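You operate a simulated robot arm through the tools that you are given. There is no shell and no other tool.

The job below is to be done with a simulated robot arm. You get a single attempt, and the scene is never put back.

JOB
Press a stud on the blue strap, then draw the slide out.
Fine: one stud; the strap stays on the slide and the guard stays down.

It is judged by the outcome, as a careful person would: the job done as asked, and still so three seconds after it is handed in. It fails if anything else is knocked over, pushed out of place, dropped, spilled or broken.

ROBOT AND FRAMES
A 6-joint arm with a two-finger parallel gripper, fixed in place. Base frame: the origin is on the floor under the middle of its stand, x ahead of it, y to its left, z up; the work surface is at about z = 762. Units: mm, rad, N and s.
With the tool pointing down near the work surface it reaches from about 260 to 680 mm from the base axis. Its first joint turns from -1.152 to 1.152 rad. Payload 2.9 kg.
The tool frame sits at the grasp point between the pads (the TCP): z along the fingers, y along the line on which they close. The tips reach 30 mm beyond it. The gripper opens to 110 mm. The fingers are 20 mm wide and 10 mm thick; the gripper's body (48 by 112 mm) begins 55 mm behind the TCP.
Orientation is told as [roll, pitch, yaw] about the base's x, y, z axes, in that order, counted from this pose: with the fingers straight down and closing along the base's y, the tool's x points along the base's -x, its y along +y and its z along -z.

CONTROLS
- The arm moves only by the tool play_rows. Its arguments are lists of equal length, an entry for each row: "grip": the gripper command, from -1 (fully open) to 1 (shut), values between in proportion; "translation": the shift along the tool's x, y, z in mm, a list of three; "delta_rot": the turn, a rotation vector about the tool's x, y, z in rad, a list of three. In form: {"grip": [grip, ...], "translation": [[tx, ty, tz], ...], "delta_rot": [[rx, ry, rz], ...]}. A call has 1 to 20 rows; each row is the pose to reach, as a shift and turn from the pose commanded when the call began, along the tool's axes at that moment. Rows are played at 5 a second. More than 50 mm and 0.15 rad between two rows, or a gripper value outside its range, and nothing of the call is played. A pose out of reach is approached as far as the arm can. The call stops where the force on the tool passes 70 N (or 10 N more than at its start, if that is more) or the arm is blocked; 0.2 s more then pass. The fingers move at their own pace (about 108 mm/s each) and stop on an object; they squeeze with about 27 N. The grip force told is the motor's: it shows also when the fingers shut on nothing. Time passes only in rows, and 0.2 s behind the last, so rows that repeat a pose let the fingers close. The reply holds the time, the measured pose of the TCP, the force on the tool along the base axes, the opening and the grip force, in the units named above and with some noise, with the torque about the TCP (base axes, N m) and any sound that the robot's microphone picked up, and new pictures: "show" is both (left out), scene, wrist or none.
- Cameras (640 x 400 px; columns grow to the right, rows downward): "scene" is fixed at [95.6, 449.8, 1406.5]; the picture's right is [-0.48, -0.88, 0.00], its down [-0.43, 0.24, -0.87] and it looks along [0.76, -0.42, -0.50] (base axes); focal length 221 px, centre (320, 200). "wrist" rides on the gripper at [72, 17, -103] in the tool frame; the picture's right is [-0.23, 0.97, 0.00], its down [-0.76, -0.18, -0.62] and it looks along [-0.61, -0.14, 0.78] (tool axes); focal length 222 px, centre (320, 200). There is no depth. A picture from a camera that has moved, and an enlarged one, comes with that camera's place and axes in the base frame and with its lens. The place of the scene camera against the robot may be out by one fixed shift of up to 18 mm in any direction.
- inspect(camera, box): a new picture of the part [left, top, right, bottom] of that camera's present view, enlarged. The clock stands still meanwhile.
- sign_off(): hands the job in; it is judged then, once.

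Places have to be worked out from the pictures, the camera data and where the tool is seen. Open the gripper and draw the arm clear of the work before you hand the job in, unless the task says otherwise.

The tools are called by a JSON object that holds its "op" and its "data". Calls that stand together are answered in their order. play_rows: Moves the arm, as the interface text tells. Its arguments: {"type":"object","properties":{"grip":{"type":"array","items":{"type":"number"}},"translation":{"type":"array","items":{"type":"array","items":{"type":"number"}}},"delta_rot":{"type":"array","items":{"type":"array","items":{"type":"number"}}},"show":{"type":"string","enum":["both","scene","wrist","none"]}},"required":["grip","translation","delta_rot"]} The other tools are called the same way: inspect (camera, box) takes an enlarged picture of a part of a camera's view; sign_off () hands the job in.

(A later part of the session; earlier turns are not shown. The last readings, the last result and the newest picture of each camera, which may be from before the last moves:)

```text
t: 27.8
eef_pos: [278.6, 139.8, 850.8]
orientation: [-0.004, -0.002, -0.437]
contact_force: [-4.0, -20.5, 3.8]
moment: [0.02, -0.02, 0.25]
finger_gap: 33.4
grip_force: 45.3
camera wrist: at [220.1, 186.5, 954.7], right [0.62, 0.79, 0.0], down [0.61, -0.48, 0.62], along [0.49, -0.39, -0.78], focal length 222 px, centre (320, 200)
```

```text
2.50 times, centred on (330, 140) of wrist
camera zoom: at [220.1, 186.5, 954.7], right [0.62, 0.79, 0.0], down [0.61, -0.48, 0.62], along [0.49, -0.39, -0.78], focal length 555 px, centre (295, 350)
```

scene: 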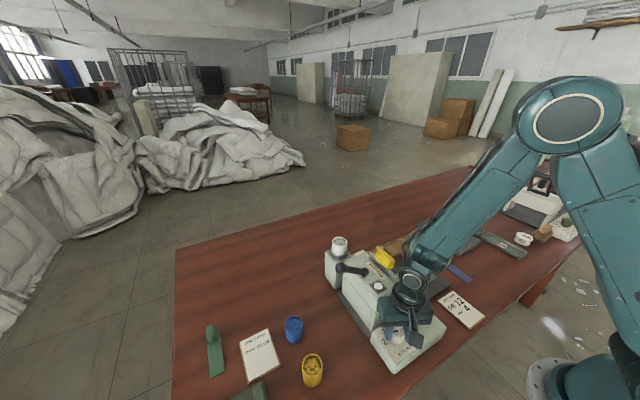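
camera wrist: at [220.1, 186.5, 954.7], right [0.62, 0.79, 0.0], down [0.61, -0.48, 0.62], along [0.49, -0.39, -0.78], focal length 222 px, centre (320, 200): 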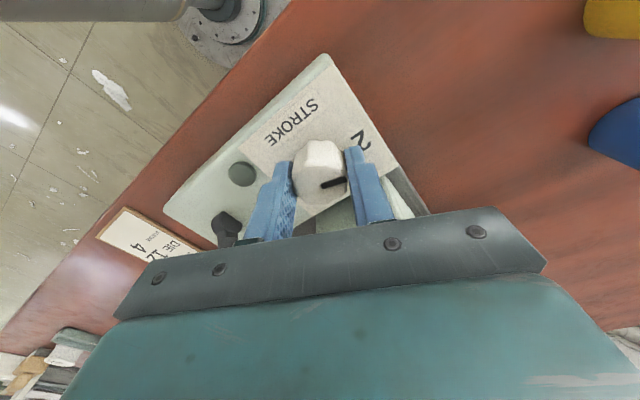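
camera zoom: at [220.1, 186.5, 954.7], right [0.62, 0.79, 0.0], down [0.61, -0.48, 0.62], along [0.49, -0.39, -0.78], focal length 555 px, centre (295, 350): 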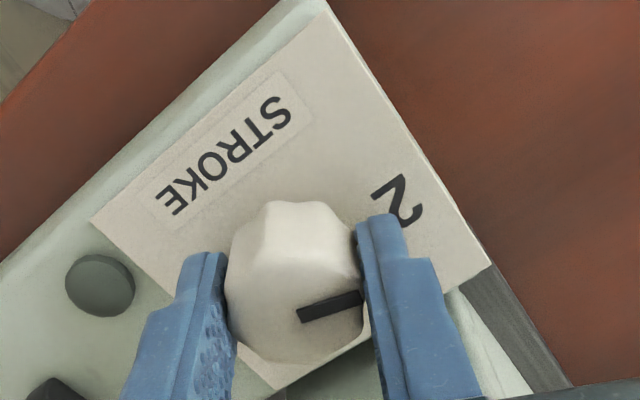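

The knob slipped: its mark is still near 2 (~70°), and I was gripping high and off-centre. The close view puts the knob axis at about (278.4, 140). I open, turn back around it, recentre, go 8 mm lower and regrip.

{"op": "play_rows", "data": {"grip": [-0.3, -0.3, -0.3, -0.3, -0.3, -0.3, -0.3, -0.3, -0.3, -0.3, 0.3, 1, 1, 1], "translation": [[0, 0, 0], [0, 0, 0], [1.7, -3.9, 0], [1.7, -3.9, 0], [1.7, -3.9, 0], [1.7, -3.9, 0], [1.7, -3.9, 4], [1.7, -3.9, 8], [1.7, -3.9, 8], [1.7, -3.9, 8], [1.7, -3.9, 8], [1.7, -3.9, 8], [1.7, -3.9, 8], [1.7, -3.9, 8]], "delta_rot": [[0, 0, 0], [0, 0, 0], [0, 0, -0.125], [0, 0, -0.25], [0, 0, -0.375], [0, 0, -0.5], [0, 0, -0.625], [0, 0, -0.75], [0, 0, -0.873], [0, 0, -0.873], [0, 0, -0.873], [0, 0, -0.873], [0, 0, -0.873], [0, 0, -0.873]], "show": "wrist"}}

{"op": "inspect", "data": {"camera": "wrist", "box": [220, 60, 440, 220]}}

```text
t: 30.8
eef_pos: [277.6, 138.8, 843.4]
orientation: [-0.002, 0.0, 0.436]
contact_force: [1.5, -3.9, -4.7]
moment: [0.46, 0.02, -0.03]
finger_gap: 33.5
grip_force: 45.3
camera wrist: at [203.5, 123.5, 946.9], right [-0.2, 0.98, 0.0], down [0.76, 0.16, 0.62], along [0.61, 0.13, -0.78], focal length 222 px, centre (320, 200)
```

wrist: 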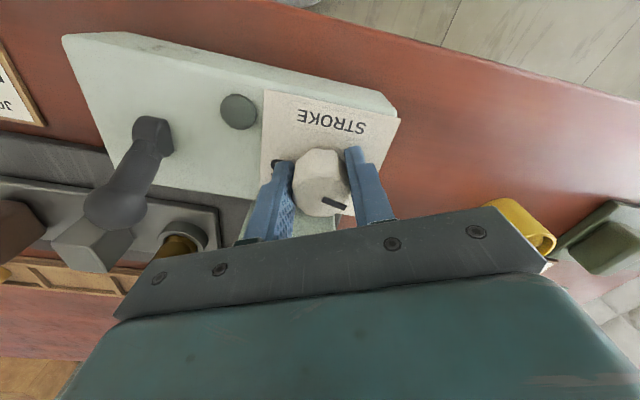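

```text
2.50 times, centred on (330, 140) of wrist
camera zoom: at [203.5, 123.5, 946.9], right [-0.2, 0.98, 0.0], down [0.76, 0.16, 0.62], along [0.61, 0.13, -0.78], focal length 555 px, centre (295, 350)
```

zoom: 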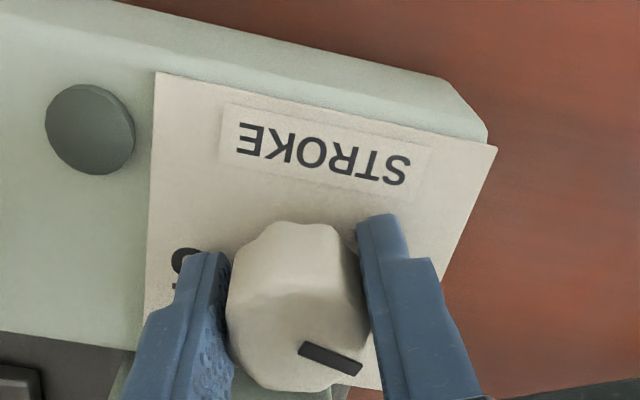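

The fingers now sit well on the knob. I turn in smaller portions and watch the torque to see whether the knob follows.

{"op": "play_rows", "data": {"grip": [1, 1, 1, 1, 1], "translation": [[-0.5, 0, 0], [-0.5, 0, 0], [-0.5, 0, 0], [-0.5, 0, 0], [-0.5, 0, 0]], "delta_rot": [[0, 0, 0.06], [0, 0, 0.12], [0, 0, 0.18], [0, 0, 0.24], [0, 0, 0.3]], "show": "none"}}

{"op": "inspect", "data": {"camera": "wrist", "box": [220, 60, 440, 220]}}

```text
t: 32.0
eef_pos: [278.6, 140.0, 842.8]
orientation: [0.003, 0.0, 0.136]
contact_force: [-3.2, 5.5, -1.2]
moment: [-0.59, -0.25, 0.7]
finger_gap: 33.9
grip_force: 45.0
```

```text
2.50 times, centred on (330, 140) of wrist
camera zoom: at [202.2, 146.2, 947.1], right [0.09, 1.0, 0.0], down [0.78, -0.07, 0.62], along [0.62, -0.06, -0.78], focal length 555 px, centre (295, 350)
```

zoom: 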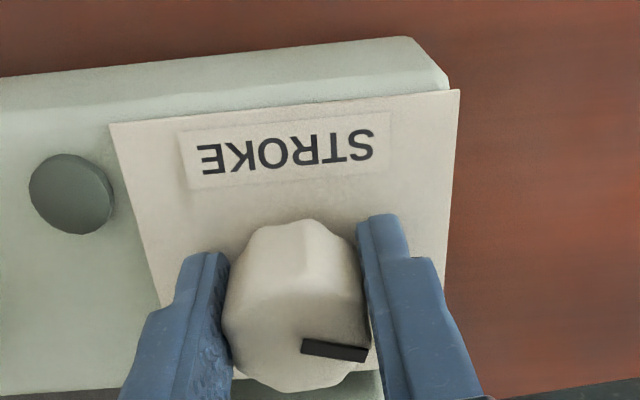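

Torque reads 0.7 N·m and the knob has barely moved. I keep turning a little to see if it breaks free of its detent.

{"op": "play_rows", "data": {"grip": [1, 1, 1], "translation": [[0, 0, 0], [0, 0, 0], [0, 0, 0]], "delta_rot": [[0, 0, 0.05], [0, 0, 0.1], [0, 0, 0.15]], "show": "none"}}

{"op": "inspect", "data": {"camera": "wrist", "box": [220, 60, 440, 220]}}

```text
t: 32.8
eef_pos: [278.1, 140.5, 843.3]
orientation: [0.002, 0.0, -0.015]
contact_force: [-5.0, 10.7, -3.4]
moment: [-0.1, -0.16, 0.28]
finger_gap: 33.6
grip_force: 45.1
```

```text
2.50 times, centred on (330, 140) of wrist
camera zoom: at [204.7, 157.7, 947.3], right [0.24, 0.97, 0.0], down [0.76, -0.19, 0.62], along [0.61, -0.15, -0.78], focal length 555 px, centre (295, 350)
```

zoom: 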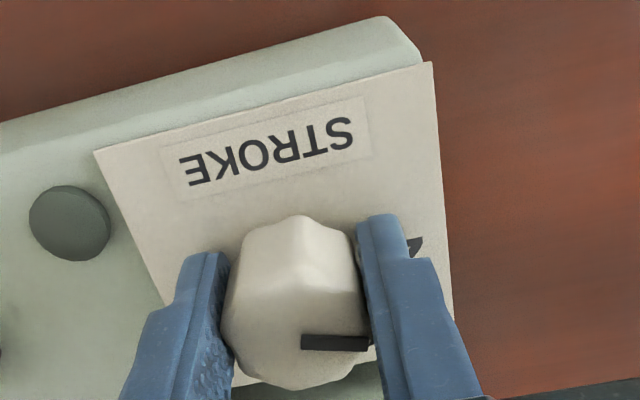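

The grip slips again (torque drops to 0.28), so the knob seems held. To learn whether it is blocked only one way, I test a small counter-turn from the current grip.

{"op": "play_rows", "data": {"grip": [1, 1, 1, 1], "translation": [[0, 0, 0], [0, 0, 0], [0, 0, 0], [0, 0, 0]], "delta_rot": [[0, 0, -0.06], [0, 0, -0.12], [0, 0, -0.18], [0, 0, -0.18]], "show": "none"}}

{"op": "inspect", "data": {"camera": "wrist", "box": [220, 60, 440, 220]}}

```text
t: 33.8
eef_pos: [280.4, 140.8, 843.4]
orientation: [0.0, -0.005, 0.168]
contact_force: [7.1, 16.8, -3.3]
moment: [-0.32, 0.19, -0.52]
finger_gap: 33.7
grip_force: 44.3
```

```text
2.50 times, centred on (330, 140) of wrist
camera zoom: at [204.0, 144.2, 947.2], right [0.06, 1.0, 0.0], down [0.78, -0.05, 0.63], along [0.63, -0.04, -0.78], focal length 555 px, centre (295, 350)
```

zoom: 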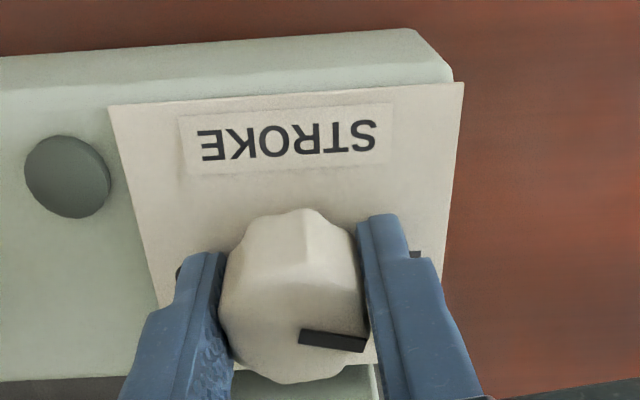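

The knob resists both ways (mark moves only ±1°), so it may need to be lifted or unlocked. I relieve the grip, regrip straight, and test a gentle 4 mm lift.

{"op": "play_rows", "data": {"grip": [-0.2, -0.2, 0.3, 1, 1, 1, 1, 1], "translation": [[0, 0, 0], [0, 0, 0], [0, 0, 0], [0, 0, 0], [0, 0, 0], [0, 0, -2], [0, 0, -4], [0, 0, -4]], "delta_rot": [[0, 0, 0], [0, 0, 0], [0, 0, 0], [0, 0, 0], [0, 0, 0], [0, 0, 0], [0, 0, 0], [0, 0, 0]], "show": "wrist"}}

```text
t: 35.6
eef_pos: [277.0, 139.8, 847.8]
orientation: [-0.001, 0.0, 0.167]
contact_force: [-0.4, 13.8, -38.1]
moment: [-0.59, -0.01, 0.1]
finger_gap: 33.9
grip_force: 45.0
camera wrist: at [202.3, 144.1, 951.3], right [0.06, 1.0, 0.0], down [0.78, -0.05, 0.62], along [0.62, -0.04, -0.78], focal length 222 px, centre (320, 200)
```

wrist: 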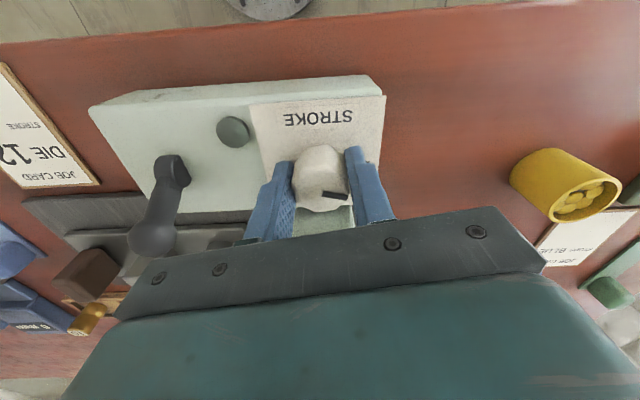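

The knob does not lift either (38 N, then slip). Perhaps the machine must first be switched on by the box lever (ball at about (300, 36, 861), leaning to +x) beside the dark lamp. I let go, rise, and move beside the lever's +x side with fingers closed.

{"op": "play_rows", "data": {"grip": [-0.2, -0.2, -0.2, -0.2, 0.3, 1, 1, 1, 1, 1], "translation": [[0, 0, 4], [0, 0, 0], [0, 0, -40], [0, 0, -85], [-10, -28, -90], [-20, -56, -90], [-30, -84, -90], [-40, -112, -90], [-40, -112, -90], [-40, -112, -90]], "delta_rot": [[0, 0, 0], [0, 0, 0], [0, 0, 0], [0, 0, 0], [0, 0, 0.05], [0, 0, 0.1], [0, 0, 0.167], [0, 0, 0.167], [0, 0, 0.167], [0, 0, 0.167]]}}

{"op": "inspect", "data": {"camera": "wrist", "box": [220, 40, 480, 220]}}

```text
t: 37.8
eef_pos: [336.2, 34.6, 938.9]
orientation: [0.001, -0.001, -0.001]
contact_force: [-0.3, 0.0, -0.2]
moment: [0.0, 0.01, -0.03]
finger_gap: 0.0
grip_force: 26.6
camera wrist: at [263.1, 51.2, 1042.3], right [0.23, 0.97, 0.0], down [0.76, -0.18, 0.62], along [0.61, -0.14, -0.78], focal length 222 px, centre (320, 200)
```

scene: 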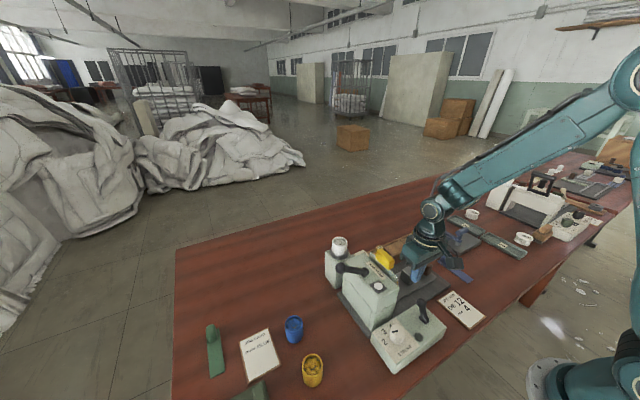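
wrist: 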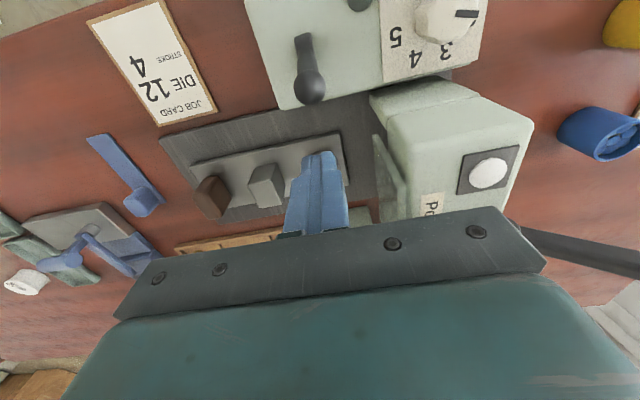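

```text
2.22 times, centred on (350, 130) of wrist
camera zoom: at [263.1, 51.2, 1042.3], right [0.23, 0.97, 0.0], down [0.76, -0.18, 0.62], along [0.61, -0.14, -0.78], focal length 494 px, centre (253, 356)
```

zoom: 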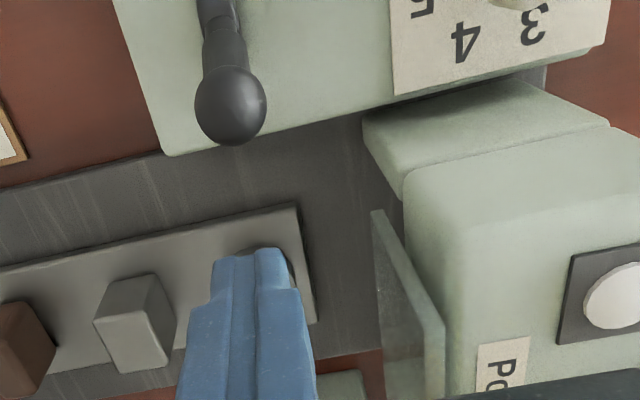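

The ball is confirmed near (298, 36, 861). I descend behind it (on its +x side) and start drawing it gently toward −x.

{"op": "play_rows", "data": {"grip": [1, 1, 1, 1, 1, 1, 1, 1, 1], "translation": [[0, 1, 35], [0, 1, 69], [5, 1, 69], [10, 1, 69], [15, 1, 69], [20, 1, 69], [25, 1, 69], [30, 1, 69], [36, 1, 69]], "delta_rot": [[0, 0, 0], [0, 0, 0], [0, 0, 0], [0, 0, 0], [0, 0, 0], [0, 0, 0], [0, 0, 0], [0, 0, 0], [0, 0, 0]]}}

```text
t: 39.8
eef_pos: [298.0, 36.1, 867.9]
orientation: [0.001, 0.002, -0.001]
contact_force: [0.6, 0.3, -0.4]
moment: [-0.04, -0.04, 0.02]
finger_gap: 0.2
grip_force: 27.3
camera wrist: at [225.7, 52.6, 971.7], right [0.23, 0.97, 0.0], down [0.76, -0.18, 0.62], along [0.6, -0.14, -0.78], focal length 222 px, centre (320, 200)
```

scene: 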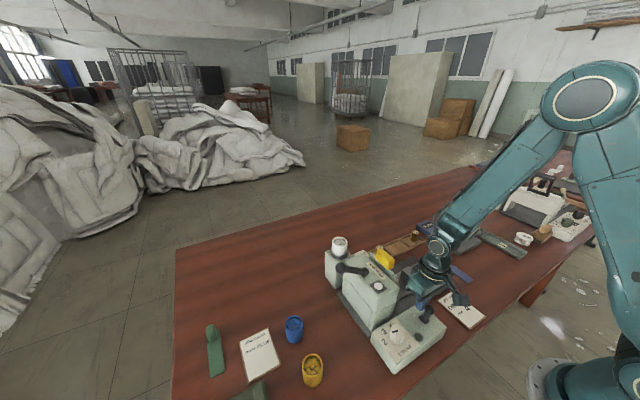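
wrist: 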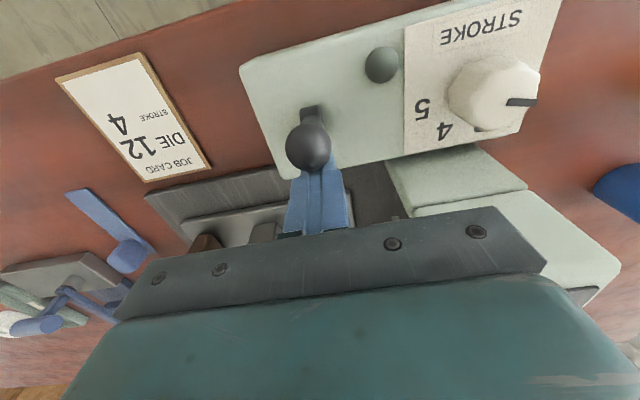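

The lever follows with almost no force. I continue drawing it toward −x.

{"op": "play_rows", "data": {"grip": [1, 1, 1, 1, 1, 1, 1], "translation": [[5, 0, 0], [10, 0, 0], [15, 0, 0], [20, 0, 0], [25, 0, 0], [29, 0, 0], [29, 0, 0]], "delta_rot": [[0, 0, 0], [0, 0, 0], [0, 0, 0], [0, 0, 0], [0, 0, 0], [0, 0, 0], [0, 0, 0]]}}

{"op": "inspect", "data": {"camera": "wrist", "box": [220, 0, 560, 220]}}

{"op": "inspect", "data": {"camera": "scene", "box": [315, 225, 475, 375]}}

```text
t: 41.4
eef_pos: [287.9, 38.0, 870.7]
orientation: [0.003, -0.044, -0.002]
contact_force: [55.7, -8.4, 14.3]
moment: [-0.29, -1.63, 0.16]
finger_gap: 0.1
grip_force: 27.1
camera wrist: at [209.4, 53.6, 971.1], right [0.23, 0.97, 0.01], down [0.73, -0.18, 0.66], along [0.64, -0.14, -0.75], focal length 222 px, centre (320, 200)
```

scene: 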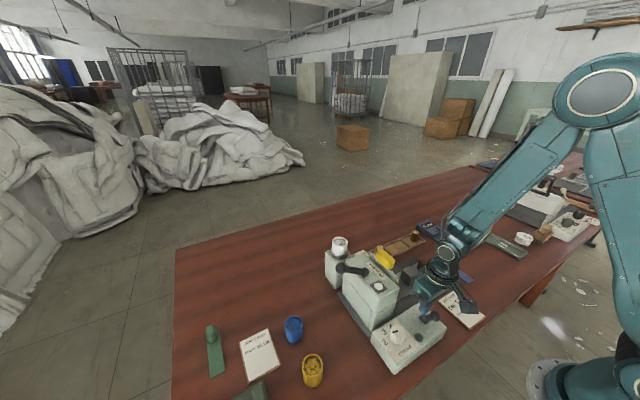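
wrist: 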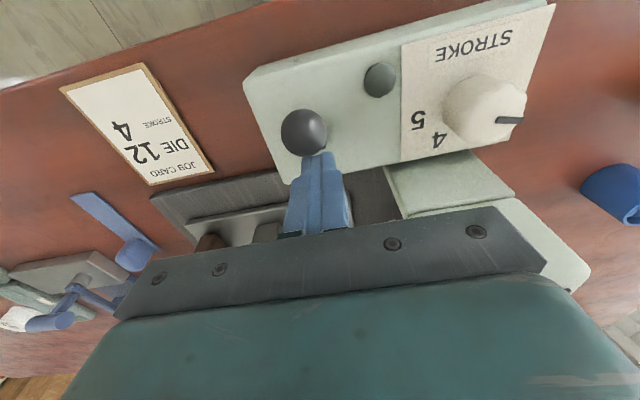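

```text
1.82 times, centred on (390, 110) of wrist
camera zoom: at [209.4, 53.6, 971.1], right [0.23, 0.97, 0.01], down [0.73, -0.18, 0.66], along [0.64, -0.14, -0.75], focal length 404 px, centre (193, 364)
```

zoom: 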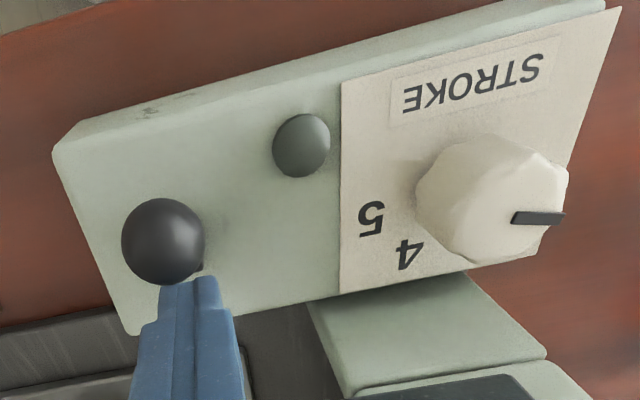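

```text
2.67 times, centred on (395, 300) of scene
camera zoom: at [96.8, 449.6, 1406.4], right [-0.48, -0.88, 0.0], down [-0.43, 0.24, -0.87], along [0.76, -0.42, -0.5], focal length 589 px, centre (120, -67)
```

zoom: 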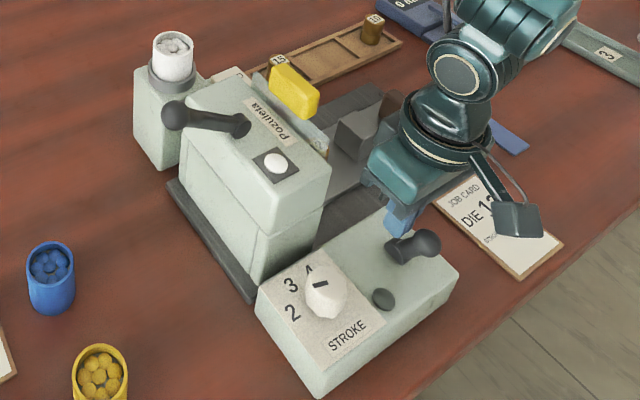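

The lever reached a stop (56 N at the fingertips). I back off and look at where the lever stays and whether the lamp changed.

{"op": "play_rows", "data": {"grip": [1, 1, 1, 1, 1], "translation": [[-15, 0, 0], [-40, 0, 0], [-60, 0, -20], [-60, 0, -60], [-60, 0, -60]], "delta_rot": [[0, 0, 0], [0, 0, 0], [0, 0, 0], [0, 0, 0], [0, 0, 0]]}}

{"op": "inspect", "data": {"camera": "wrist", "box": [220, 0, 560, 220]}}

{"op": "inspect", "data": {"camera": "scene", "box": [315, 225, 475, 375]}}

```text
t: 42.6
eef_pos: [331.5, 34.6, 928.8]
orientation: [0.0, 0.001, -0.002]
contact_force: [0.7, 0.4, 0.6]
moment: [-0.04, -0.02, 0.04]
finger_gap: 0.2
grip_force: 27.5
camera wrist: at [257.6, 51.7, 1032.3], right [0.23, 0.97, 0.0], down [0.76, -0.18, 0.62], along [0.61, -0.14, -0.78], focal length 222 px, centre (320, 200)
```

scene: 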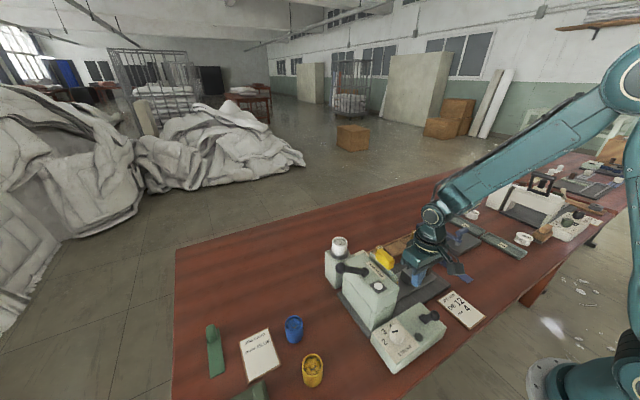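
wrist: 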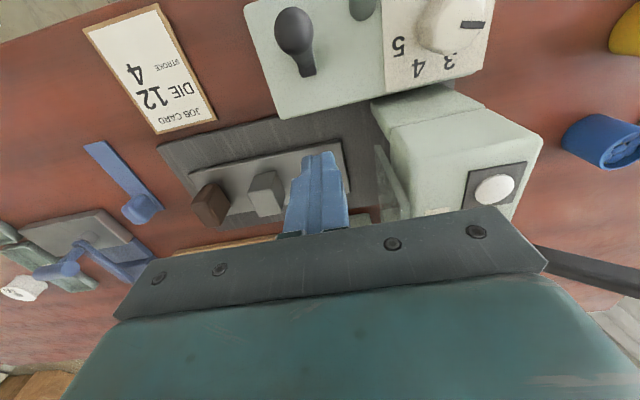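

```text
1.82 times, centred on (390, 110) of wrist
camera zoom: at [257.6, 51.7, 1032.3], right [0.23, 0.97, 0.0], down [0.76, -0.18, 0.62], along [0.61, -0.14, -0.78], focal length 404 px, centre (193, 364)
```

zoom: 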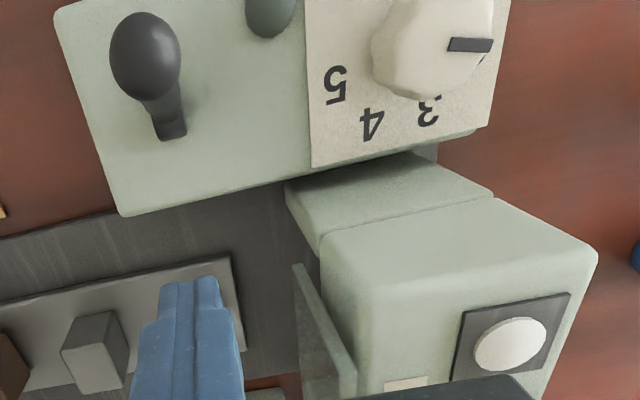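

```text
2.67 times, centred on (395, 300) of scene
camera zoom: at [95.6, 449.8, 1406.5], right [-0.48, -0.88, 0.0], down [-0.43, 0.24, -0.87], along [0.76, -0.42, -0.5], focal length 589 px, centre (120, -67)
```

zoom: 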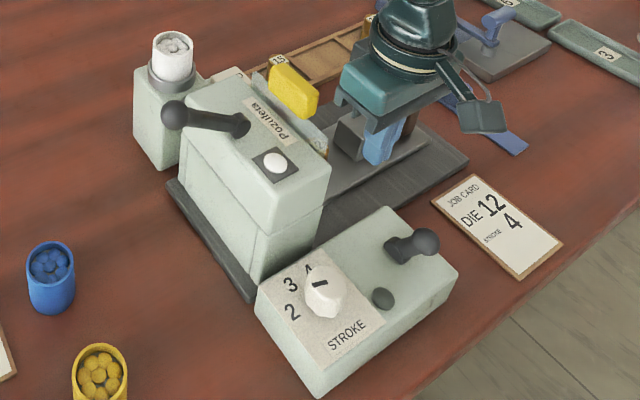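

The lever now stays over at −x; the lamp is still dark. It may be a lock for the stroke setting, so I return to the knob (centre about (280.5, 140.5)) and try turning it again.

{"op": "play_rows", "data": {"grip": [0, -0.4, -0.4, -0.4, -0.4, -0.4, -0.4, -0.4], "translation": [[15, 30, -10], [30, 60, -10], [45, 90, -10], [51, 106, -10], [51, 106, 20], [51, 106, 55], [51, 106, 84], [51, 106, 84]], "delta_rot": [[0, 0, -0.12], [0, 0, -0.24], [0, 0, -0.36], [0, 0, -0.436], [0, 0, -0.436], [0, 0, -0.436], [0, 0, -0.436], [0, 0, -0.436]], "show": "none"}}

{"op": "play_rows", "data": {"grip": [0.2, 1, 1, 1], "translation": [[0, 0, 0], [0, 0, 0], [0, 0, 0], [0, 0, 0]], "delta_rot": [[0, 0, 0], [0, 0, 0], [0, 0, 0], [0, 0, 0]], "show": "none"}}

{"op": "play_rows", "data": {"grip": [1, 1, 1, 1, 1], "translation": [[0, 0, 0], [0, 0, 0], [0, 0, 0], [0, 0, 0], [0, 0, 0]], "delta_rot": [[0, 0, 0.06], [0, 0, 0.12], [0, 0, 0.18], [0, 0, 0.24], [0, 0, 0.3]], "show": "wrist"}}

{"op": "inspect", "data": {"camera": "wrist", "box": [220, 60, 440, 220]}}

```text
t: 44.4
eef_pos: [281.8, 141.8, 843.6]
orientation: [-0.002, -0.002, 0.435]
contact_force: [1.0, -0.1, -0.4]
moment: [-0.01, -0.02, -0.01]
finger_gap: 76.9
grip_force: 0.1
```

```text
t: 45.4
eef_pos: [282.2, 141.6, 844.1]
orientation: [-0.004, -0.001, 0.432]
contact_force: [8.2, -15.3, -9.9]
moment: [0.59, -0.23, 0.06]
finger_gap: 33.6
grip_force: 44.8
```

```text
t: 46.6
eef_pos: [283.4, 140.7, 843.9]
orientation: [-0.005, -0.007, 0.133]
contact_force: [19.2, -16.4, -0.8]
moment: [0.48, 0.84, 0.04]
finger_gap: 33.8
grip_force: 45.3
camera wrist: at [206.8, 147.8, 947.5], right [0.1, 1.0, 0.0], down [0.77, -0.07, 0.63], along [0.63, -0.06, -0.78], focal length 222 px, centre (320, 200)
```

wrist: 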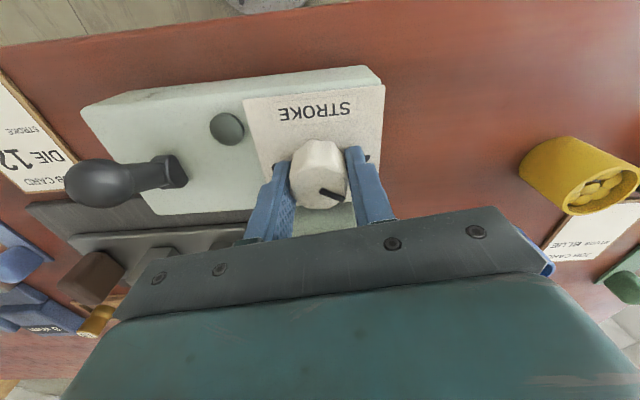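

```text
2.50 times, centred on (330, 140) of wrist
camera zoom: at [206.8, 147.8, 947.5], right [0.1, 1.0, 0.0], down [0.77, -0.07, 0.63], along [0.63, -0.06, -0.78], focal length 555 px, centre (295, 350)
```

zoom: 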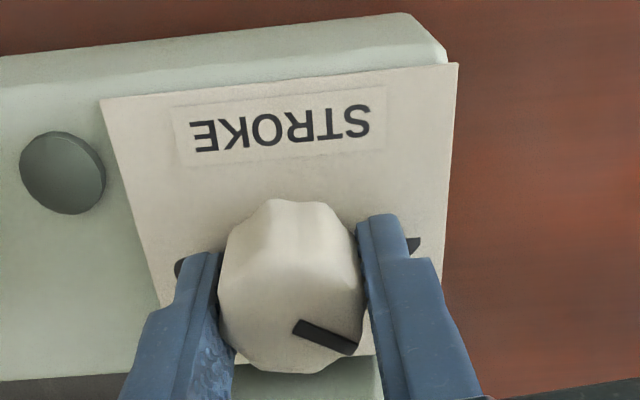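

Now the knob turns with the gripper at almost no torque, so that lever unlocks the stroke setting. I continue the turn to complete the first 50°.

{"op": "play_rows", "data": {"grip": [1, 1, 1, 1, 1, 1, 1, 1], "translation": [[-1.3, -1.2, 0], [-1.3, -1.2, 0], [-1.3, -1.2, 0], [-1.3, -1.2, 0], [-1.3, -1.2, 0], [-1.3, -1.2, 0], [-1.3, -1.2, 0], [-1.3, -1.2, 0]], "delta_rot": [[0, 0, 0.08], [0, 0, 0.16], [0, 0, 0.24], [0, 0, 0.32], [0, 0, 0.4], [0, 0, 0.48], [0, 0, 0.573], [0, 0, 0.573]], "show": "none"}}

{"op": "inspect", "data": {"camera": "wrist", "box": [220, 60, 440, 220]}}

```text
t: 48.4
eef_pos: [282.6, 138.7, 844.4]
orientation: [-0.005, -0.008, -0.44]
contact_force: [14.9, -24.4, -3.9]
moment: [1.01, 0.35, 0.05]
finger_gap: 33.6
grip_force: 45.3
```

```text
2.50 times, centred on (330, 140) of wrist
camera zoom: at [222.5, 185.8, 947.4], right [0.62, 0.78, 0.0], down [0.61, -0.48, 0.63], along [0.49, -0.39, -0.78], focal length 555 px, centre (295, 350)
```

zoom: 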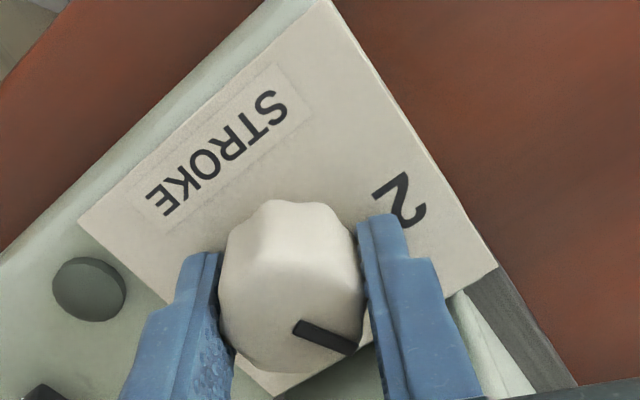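

The knob followed to "3". I open, swing back around it and take a second grip for the remaining 50°.

{"op": "play_rows", "data": {"grip": [-0.3, -0.3, -0.3, -0.3, -0.3, -0.3, -0.3, -0.3, -0.3, -0.3, 0.3, 1, 1, 1], "translation": [[0, 0, 0], [0, 0, 0], [-0.85, -1.8, 0], [-0.85, -1.8, 0], [-0.85, -1.8, 0], [-0.85, -1.8, 0], [-0.85, -1.8, 0], [-0.85, -1.8, 0], [-0.85, -1.8, 0], [-0.85, -1.8, 0], [-0.85, -1.8, 0], [-0.85, -1.8, 0], [-0.85, -1.8, 0], [-0.85, -1.8, 0]], "delta_rot": [[0, 0, 0], [0, 0, 0], [0, 0, -0.125], [0, 0, -0.25], [0, 0, -0.375], [0, 0, -0.5], [0, 0, -0.625], [0, 0, -0.75], [0, 0, -0.873], [0, 0, -0.873], [0, 0, -0.873], [0, 0, -0.873], [0, 0, -0.873], [0, 0, -0.873]], "show": "wrist"}}

{"op": "inspect", "data": {"camera": "wrist", "box": [220, 60, 440, 220]}}

```text
t: 51.4
eef_pos: [280.5, 139.8, 843.6]
orientation: [0.004, -0.001, 0.437]
contact_force: [-8.6, 19.9, -5.2]
moment: [-0.66, -0.41, -0.03]
finger_gap: 34.0
grip_force: 45.4
camera wrist: at [206.7, 124.3, 947.7], right [-0.21, 0.98, 0.0], down [0.77, 0.16, 0.62], along [0.61, 0.13, -0.78], focal length 222 px, centre (320, 200)
```

wrist: 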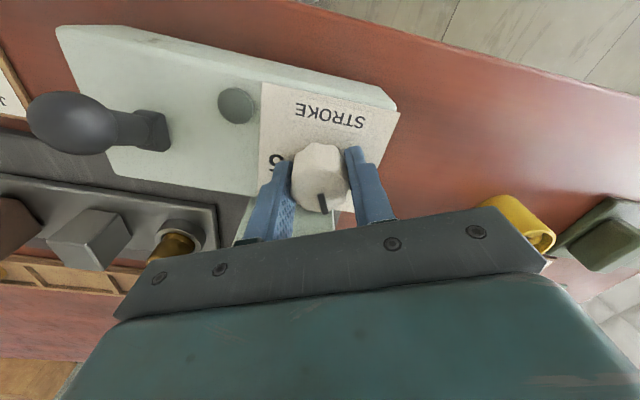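

```text
2.50 times, centred on (330, 140) of wrist
camera zoom: at [206.7, 124.3, 947.7], right [-0.21, 0.98, 0.0], down [0.77, 0.16, 0.62], along [0.61, 0.13, -0.78], focal length 555 px, centre (295, 350)
```

zoom: 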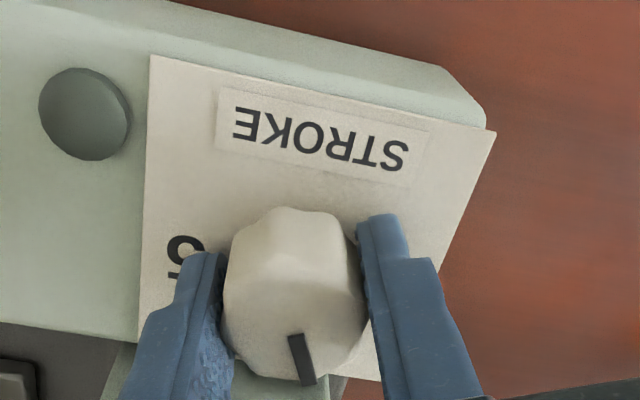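

The mark turned exactly 50°. Second 50° turn now, toward 4.

{"op": "play_rows", "data": {"grip": [1, 1, 1, 1, 1, 1, 1, 1, 1, 1, 1], "translation": [[-0.3, 0.7, 0], [-0.3, 0.7, 0], [-0.3, 0.7, 0], [-0.3, 0.7, 0], [-0.3, 0.7, 0], [-0.3, 0.7, 0], [-0.3, 0.7, 0], [-0.3, 0.7, 0], [-0.3, 0.7, 0], [-0.3, 0.7, 0], [-0.3, 0.7, 0]], "delta_rot": [[0, 0, 0.09], [0, 0, 0.18], [0, 0, 0.27], [0, 0, 0.36], [0, 0, 0.45], [0, 0, 0.54], [0, 0, 0.63], [0, 0, 0.72], [0, 0, 0.81], [0, 0, 0.873], [0, 0, 0.873]], "show": "none"}}

{"op": "play_rows", "data": {"grip": [-0.3, -0.3, -0.3, -0.3, -0.3, -0.3], "translation": [[0, 0, 0], [0, 0, 0], [0, 0, -40], [0, 0, -80], [0, 0, -110], [0, 0, -110]], "delta_rot": [[0, 0, 0], [0, 0, 0], [0, 0, 0], [0, 0, -0.14], [0, 0, -0.28], [0, 0, -0.42]], "show": "wrist"}}

{"op": "inspect", "data": {"camera": "wrist", "box": [220, 0, 440, 160]}}

```text
t: 53.8
eef_pos: [279.8, 140.5, 844.3]
orientation: [-0.002, 0.001, -0.441]
contact_force: [-12.4, -1.9, -13.8]
moment: [-0.07, -1.19, -0.01]
finger_gap: 33.6
grip_force: 44.8
```

```text
t: 55.2
eef_pos: [281.1, 141.0, 955.0]
orientation: [0.0, -0.003, -0.016]
contact_force: [1.0, 0.1, 0.3]
moment: [0.02, 0.02, 0.01]
finger_gap: 71.4
grip_force: 0.1
camera wrist: at [207.9, 158.2, 1058.5], right [0.24, 0.97, 0.0], down [0.76, -0.19, 0.62], along [0.61, -0.15, -0.78], focal length 222 px, centre (320, 200)
```

wrist: 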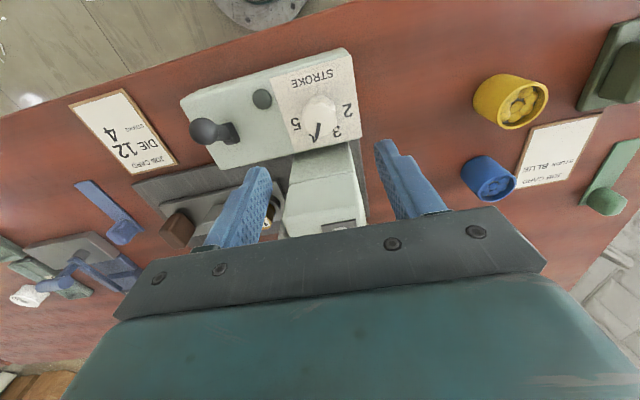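

```text
2.50 times, centred on (330, 80) of wrist
camera zoom: at [207.9, 158.2, 1058.5], right [0.24, 0.97, 0.0], down [0.76, -0.19, 0.62], along [0.61, -0.15, -0.78], focal length 555 px, centre (295, 500)
```

zoom: 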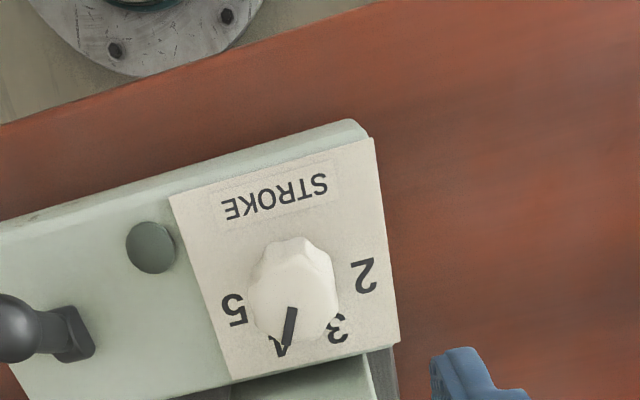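

The mark now points at 4. Next I put the lock lever back to its original +x side by gripping its ball (about (256, 36, 862)) and carrying it over.

{"op": "play_rows", "data": {"grip": [-0.2, -0.2, -0.2, -0.2, -0.2, -0.2], "translation": [[5, -35, 0], [10, -70, 0], [15, -105, 0], [15, -105.5, 40], [15, -105.5, 83], [15, -105.5, 83]], "delta_rot": [[0, 0, 0], [0, 0, 0], [0, 0, 0], [0, 0, 0], [0, 0, 0], [0, 0, 0]], "show": "wrist"}}

{"op": "inspect", "data": {"camera": "wrist", "box": [220, 60, 440, 220]}}

```text
t: 56.6
eef_pos: [261.7, 35.6, 871.5]
orientation: [0.0, -0.002, -0.017]
contact_force: [0.3, 0.5, 0.1]
moment: [0.02, 0.02, -0.02]
finger_gap: 65.7
grip_force: 0.1
camera wrist: at [188.1, 53.4, 974.3], right [0.24, 0.97, 0.0], down [0.76, -0.19, 0.62], along [0.61, -0.15, -0.78], focal length 222 px, centre (320, 200)
```

wrist: 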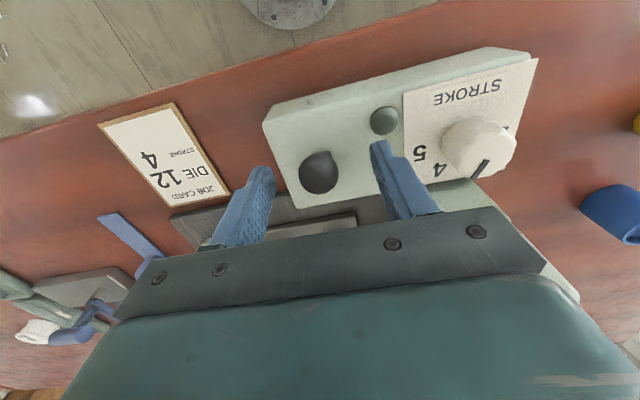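

```text
2.50 times, centred on (330, 140) of wrist
camera zoom: at [188.1, 53.4, 974.3], right [0.24, 0.97, 0.0], down [0.76, -0.19, 0.62], along [0.61, -0.15, -0.78], focal length 555 px, centre (295, 350)
```

zoom: 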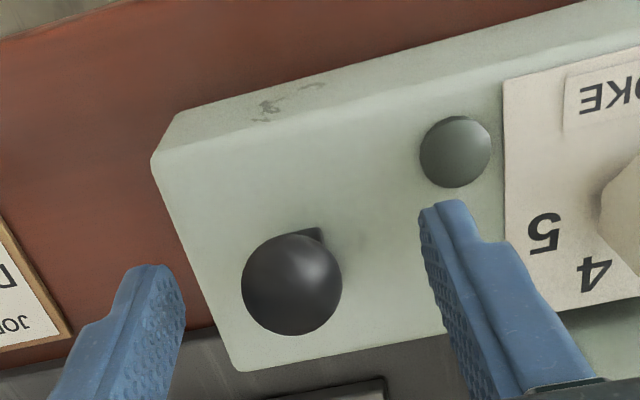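

The ball is between the pads. I close on it and carry it to +x along a shallow arc.

{"op": "play_rows", "data": {"grip": [0.3, 0.7, 0.7, 0.7, 0.7, 0.7, 0.7, 0.7, 0.7, 0.7, 0.7, 0.7], "translation": [[0, 0, 0], [0, 0, 0], [0, 0, 0], [-5, 0, -1.5], [-10, 0, -3], [-15, 0, -4], [-20, 0, -4.5], [-25, 0, -4.5], [-30, 0, -3.5], [-35, 0, -2.5], [-40, 0, -1], [-43, 0, 0]], "delta_rot": [[0, 0, 0], [0, 0, 0], [0, 0, 0], [0, 0, 0], [0, 0, 0], [0, 0, 0], [0, 0, 0], [0, 0, 0], [0, 0, 0], [0, 0, 0], [0, 0, 0], [0, 0, 0]]}}

{"op": "inspect", "data": {"camera": "wrist", "box": [220, 60, 440, 220]}}

```text
t: 59.2
eef_pos: [308.7, 33.6, 869.3]
orientation: [0.002, -0.002, -0.018]
contact_force: [0.4, -0.9, 0.0]
moment: [0.01, -0.01, 0.01]
finger_gap: 16.6
grip_force: 0.0
camera wrist: at [234.7, 52.2, 974.2], right [0.24, 0.97, 0.0], down [0.76, -0.19, 0.62], along [0.61, -0.15, -0.78], focal length 222 px, centre (320, 200)
```

scene: 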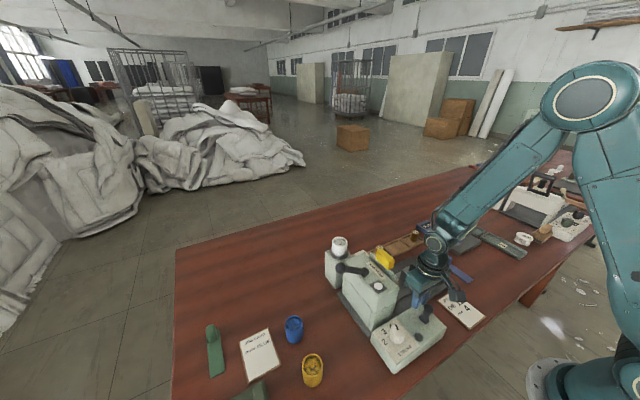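
wrist: 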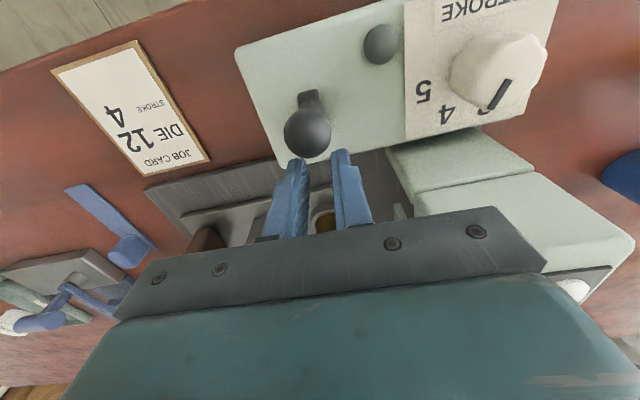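

```text
2.50 times, centred on (330, 140) of wrist
camera zoom: at [234.7, 52.2, 974.2], right [0.24, 0.97, 0.0], down [0.76, -0.19, 0.62], along [0.61, -0.15, -0.78], focal length 555 px, centre (295, 350)
```

zoom: 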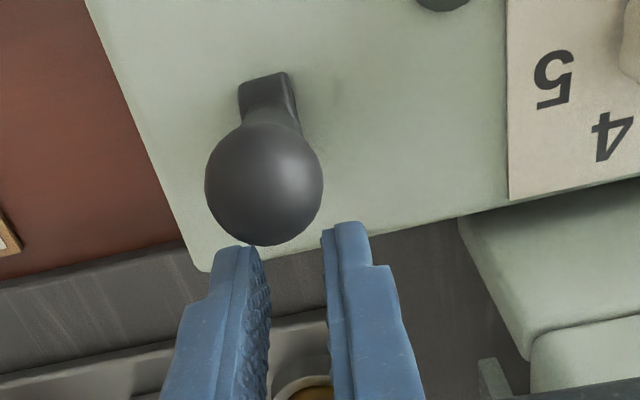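

The ball slipped out of the pads midway; the lever now stands about upright with its ball near (277, 35, 864). I lift over it and take a better, full-force grip with the ball toward the pads' far side.

{"op": "play_rows", "data": {"grip": [-0.2, -0.2, -0.2, -0.2, -0.2, -0.2, -0.2, 0.5, 1, 1, 1], "translation": [[0, 1, -25], [0, 1, -45], [18, 1, -45], [36, 1, -45], [38, 1, -45], [38, 1, -10], [38, 1, 2], [38, 1, 2], [38, 1, 2], [38, 1, 2], [38, 1, 2]], "delta_rot": [[0, 0, 0], [0, 0, 0], [0, 0, 0], [0, 0, 0], [0, 0, 0], [0, 0, 0], [0, 0, 0], [0, 0, 0], [0, 0, 0], [0, 0, 0], [0, 0, 0]], "show": "wrist"}}

{"op": "inspect", "data": {"camera": "wrist", "box": [220, 60, 440, 220]}}

```text
t: 61.6
eef_pos: [270.6, 35.2, 869.2]
orientation: [-0.001, -0.001, -0.02]
contact_force: [1.1, -7.4, -11.2]
moment: [0.73, 0.01, -0.11]
finger_gap: 21.4
grip_force: 45.0
camera wrist: at [197.6, 53.3, 972.6], right [0.25, 0.97, 0.0], down [0.76, -0.19, 0.62], along [0.6, -0.15, -0.78], focal length 222 px, centre (320, 200)
```

wrist: 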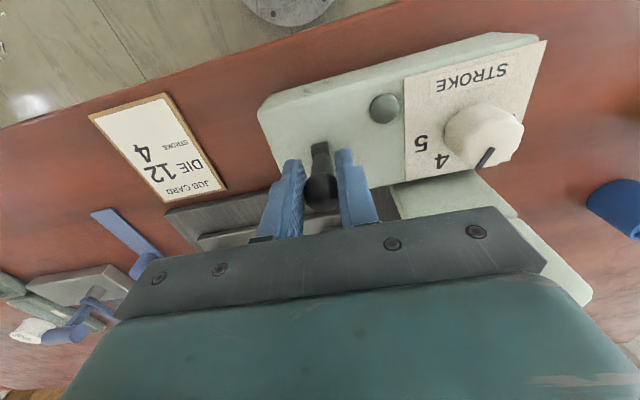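

```text
2.50 times, centred on (330, 140) of wrist
camera zoom: at [197.6, 53.3, 972.6], right [0.25, 0.97, 0.0], down [0.76, -0.19, 0.62], along [0.6, -0.15, -0.78], focal length 555 px, centre (295, 350)
```

zoom: 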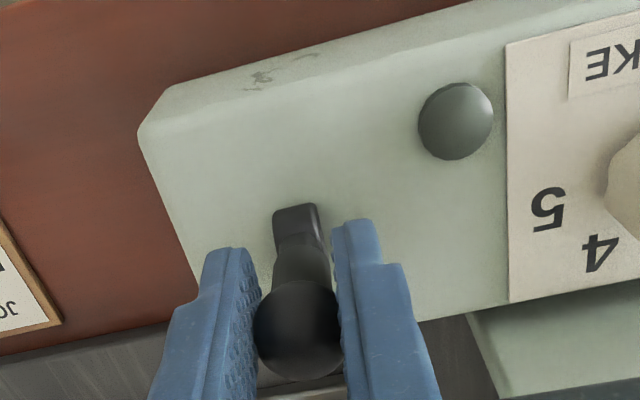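

Good hold on the ball (21 mm gap). I carry it toward +x.

{"op": "play_rows", "data": {"grip": [1, 1, 1, 1, 1, 1, 1, 1], "translation": [[-4, 0, 0], [-8, 0, 0], [-12, 0, 0.5], [-16, 0, 1], [-20, 0, 2], [-24, 0, 3], [-27, 0, 4], [-27, 0, 4]], "delta_rot": [[0, 0, 0], [0, 0, 0], [0, 0, 0], [0, 0, 0], [0, 0, 0], [0, 0, 0], [0, 0, 0], [0, 0, 0]], "show": "wrist"}}

{"op": "inspect", "data": {"camera": "wrist", "box": [220, 60, 440, 220]}}

```text
t: 63.4
eef_pos: [291.1, 35.5, 865.8]
orientation: [-0.001, 0.012, -0.018]
contact_force: [-24.3, 0.0, 4.7]
moment: [-0.84, 1.32, 0.16]
finger_gap: 21.5
grip_force: 45.2
camera wrist: at [220.2, 53.1, 969.2], right [0.24, 0.97, 0.0], down [0.77, -0.19, 0.61], along [0.6, -0.15, -0.79], focal length 222 px, centre (320, 200)
```

wrist: 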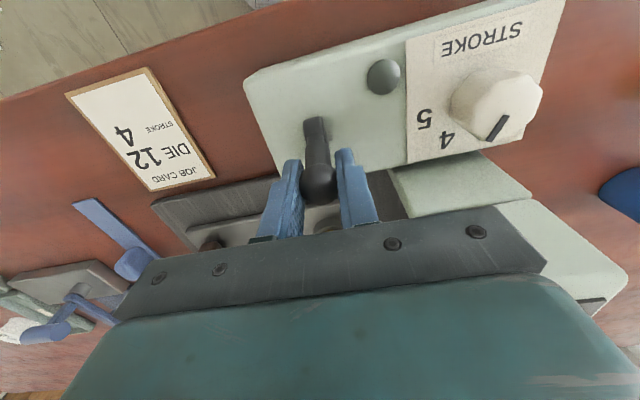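

```text
2.50 times, centred on (330, 140) of wrist
camera zoom: at [220.2, 53.1, 969.2], right [0.24, 0.97, 0.0], down [0.77, -0.19, 0.61], along [0.6, -0.15, -0.79], focal length 555 px, centre (295, 350)
```

zoom: 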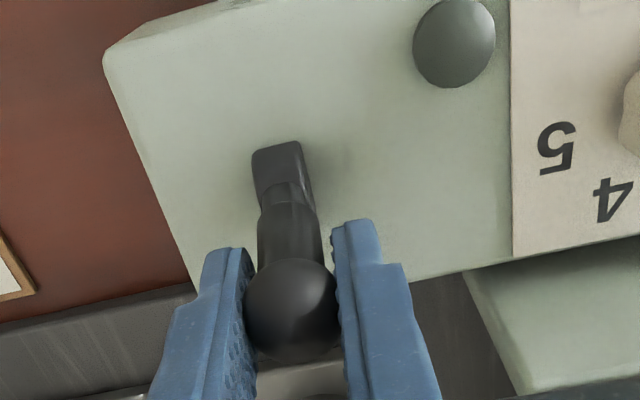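

The lever is back at its +x stop (24 N). I release, rise, and check that it stays and that the knob still reads 4.

{"op": "play_rows", "data": {"grip": [0, -0.2, -0.2, -0.2, -0.2], "translation": [[3, 0, 0], [3, 0, 0], [3, 0, -40], [3, 0, -85], [3, 0, -85]], "delta_rot": [[0, 0, 0], [0, 0, 0], [0, 0, 0], [0, 0, 0], [0, 0, 0]]}}

{"op": "inspect", "data": {"camera": "wrist", "box": [220, 0, 560, 200]}}

{"op": "inspect", "data": {"camera": "scene", "box": [315, 225, 475, 375]}}

```text
t: 64.6
eef_pos: [292.2, 33.2, 949.5]
orientation: [0.001, -0.001, -0.016]
contact_force: [0.0, 0.4, -0.3]
moment: [0.0, 0.0, 0.02]
finger_gap: 65.7
grip_force: 0.0
camera wrist: at [219.2, 51.0, 1053.7], right [0.24, 0.97, 0.0], down [0.76, -0.19, 0.62], along [0.61, -0.15, -0.78], focal length 222 px, centre (320, 200)
```

scene: 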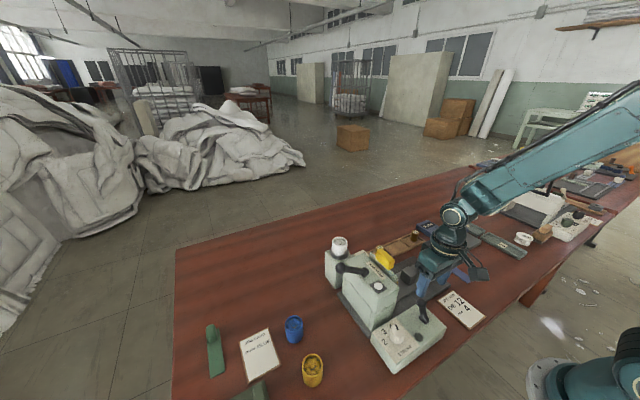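
wrist: 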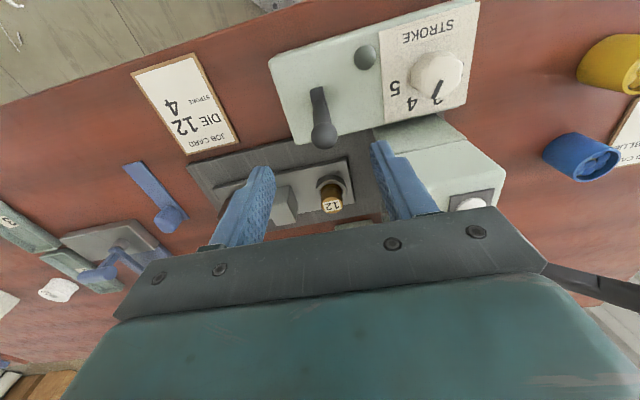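

```text
1.88 times, centred on (390, 100) of wrist
camera zoom: at [219.2, 51.0, 1053.7], right [0.24, 0.97, 0.0], down [0.76, -0.19, 0.62], along [0.61, -0.15, -0.78], focal length 418 px, centre (188, 388)
```

zoom: 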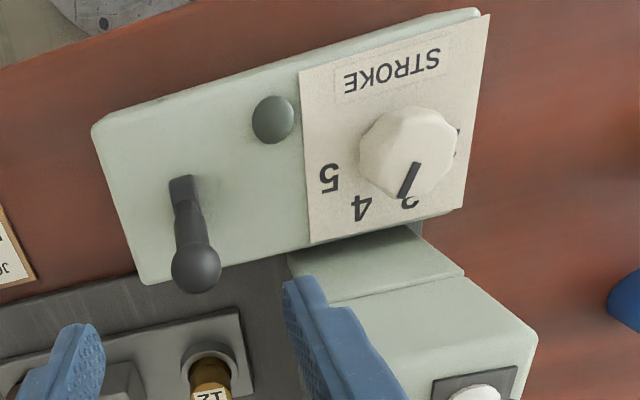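

```text
2.67 times, centred on (395, 300) of scene
camera zoom: at [95.6, 449.8, 1406.5], right [-0.48, -0.88, 0.0], down [-0.43, 0.24, -0.87], along [0.76, -0.42, -0.5], focal length 589 px, centre (120, -67)
```

zoom: 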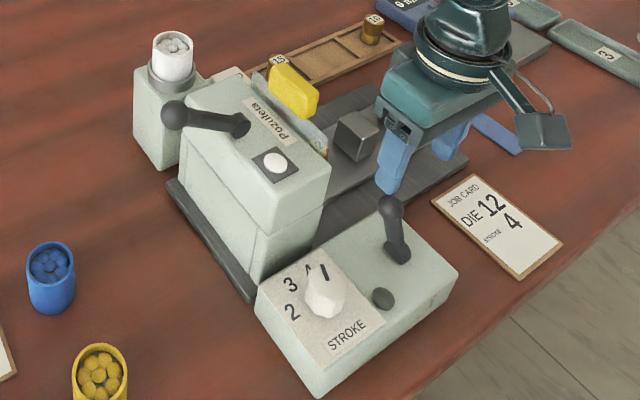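

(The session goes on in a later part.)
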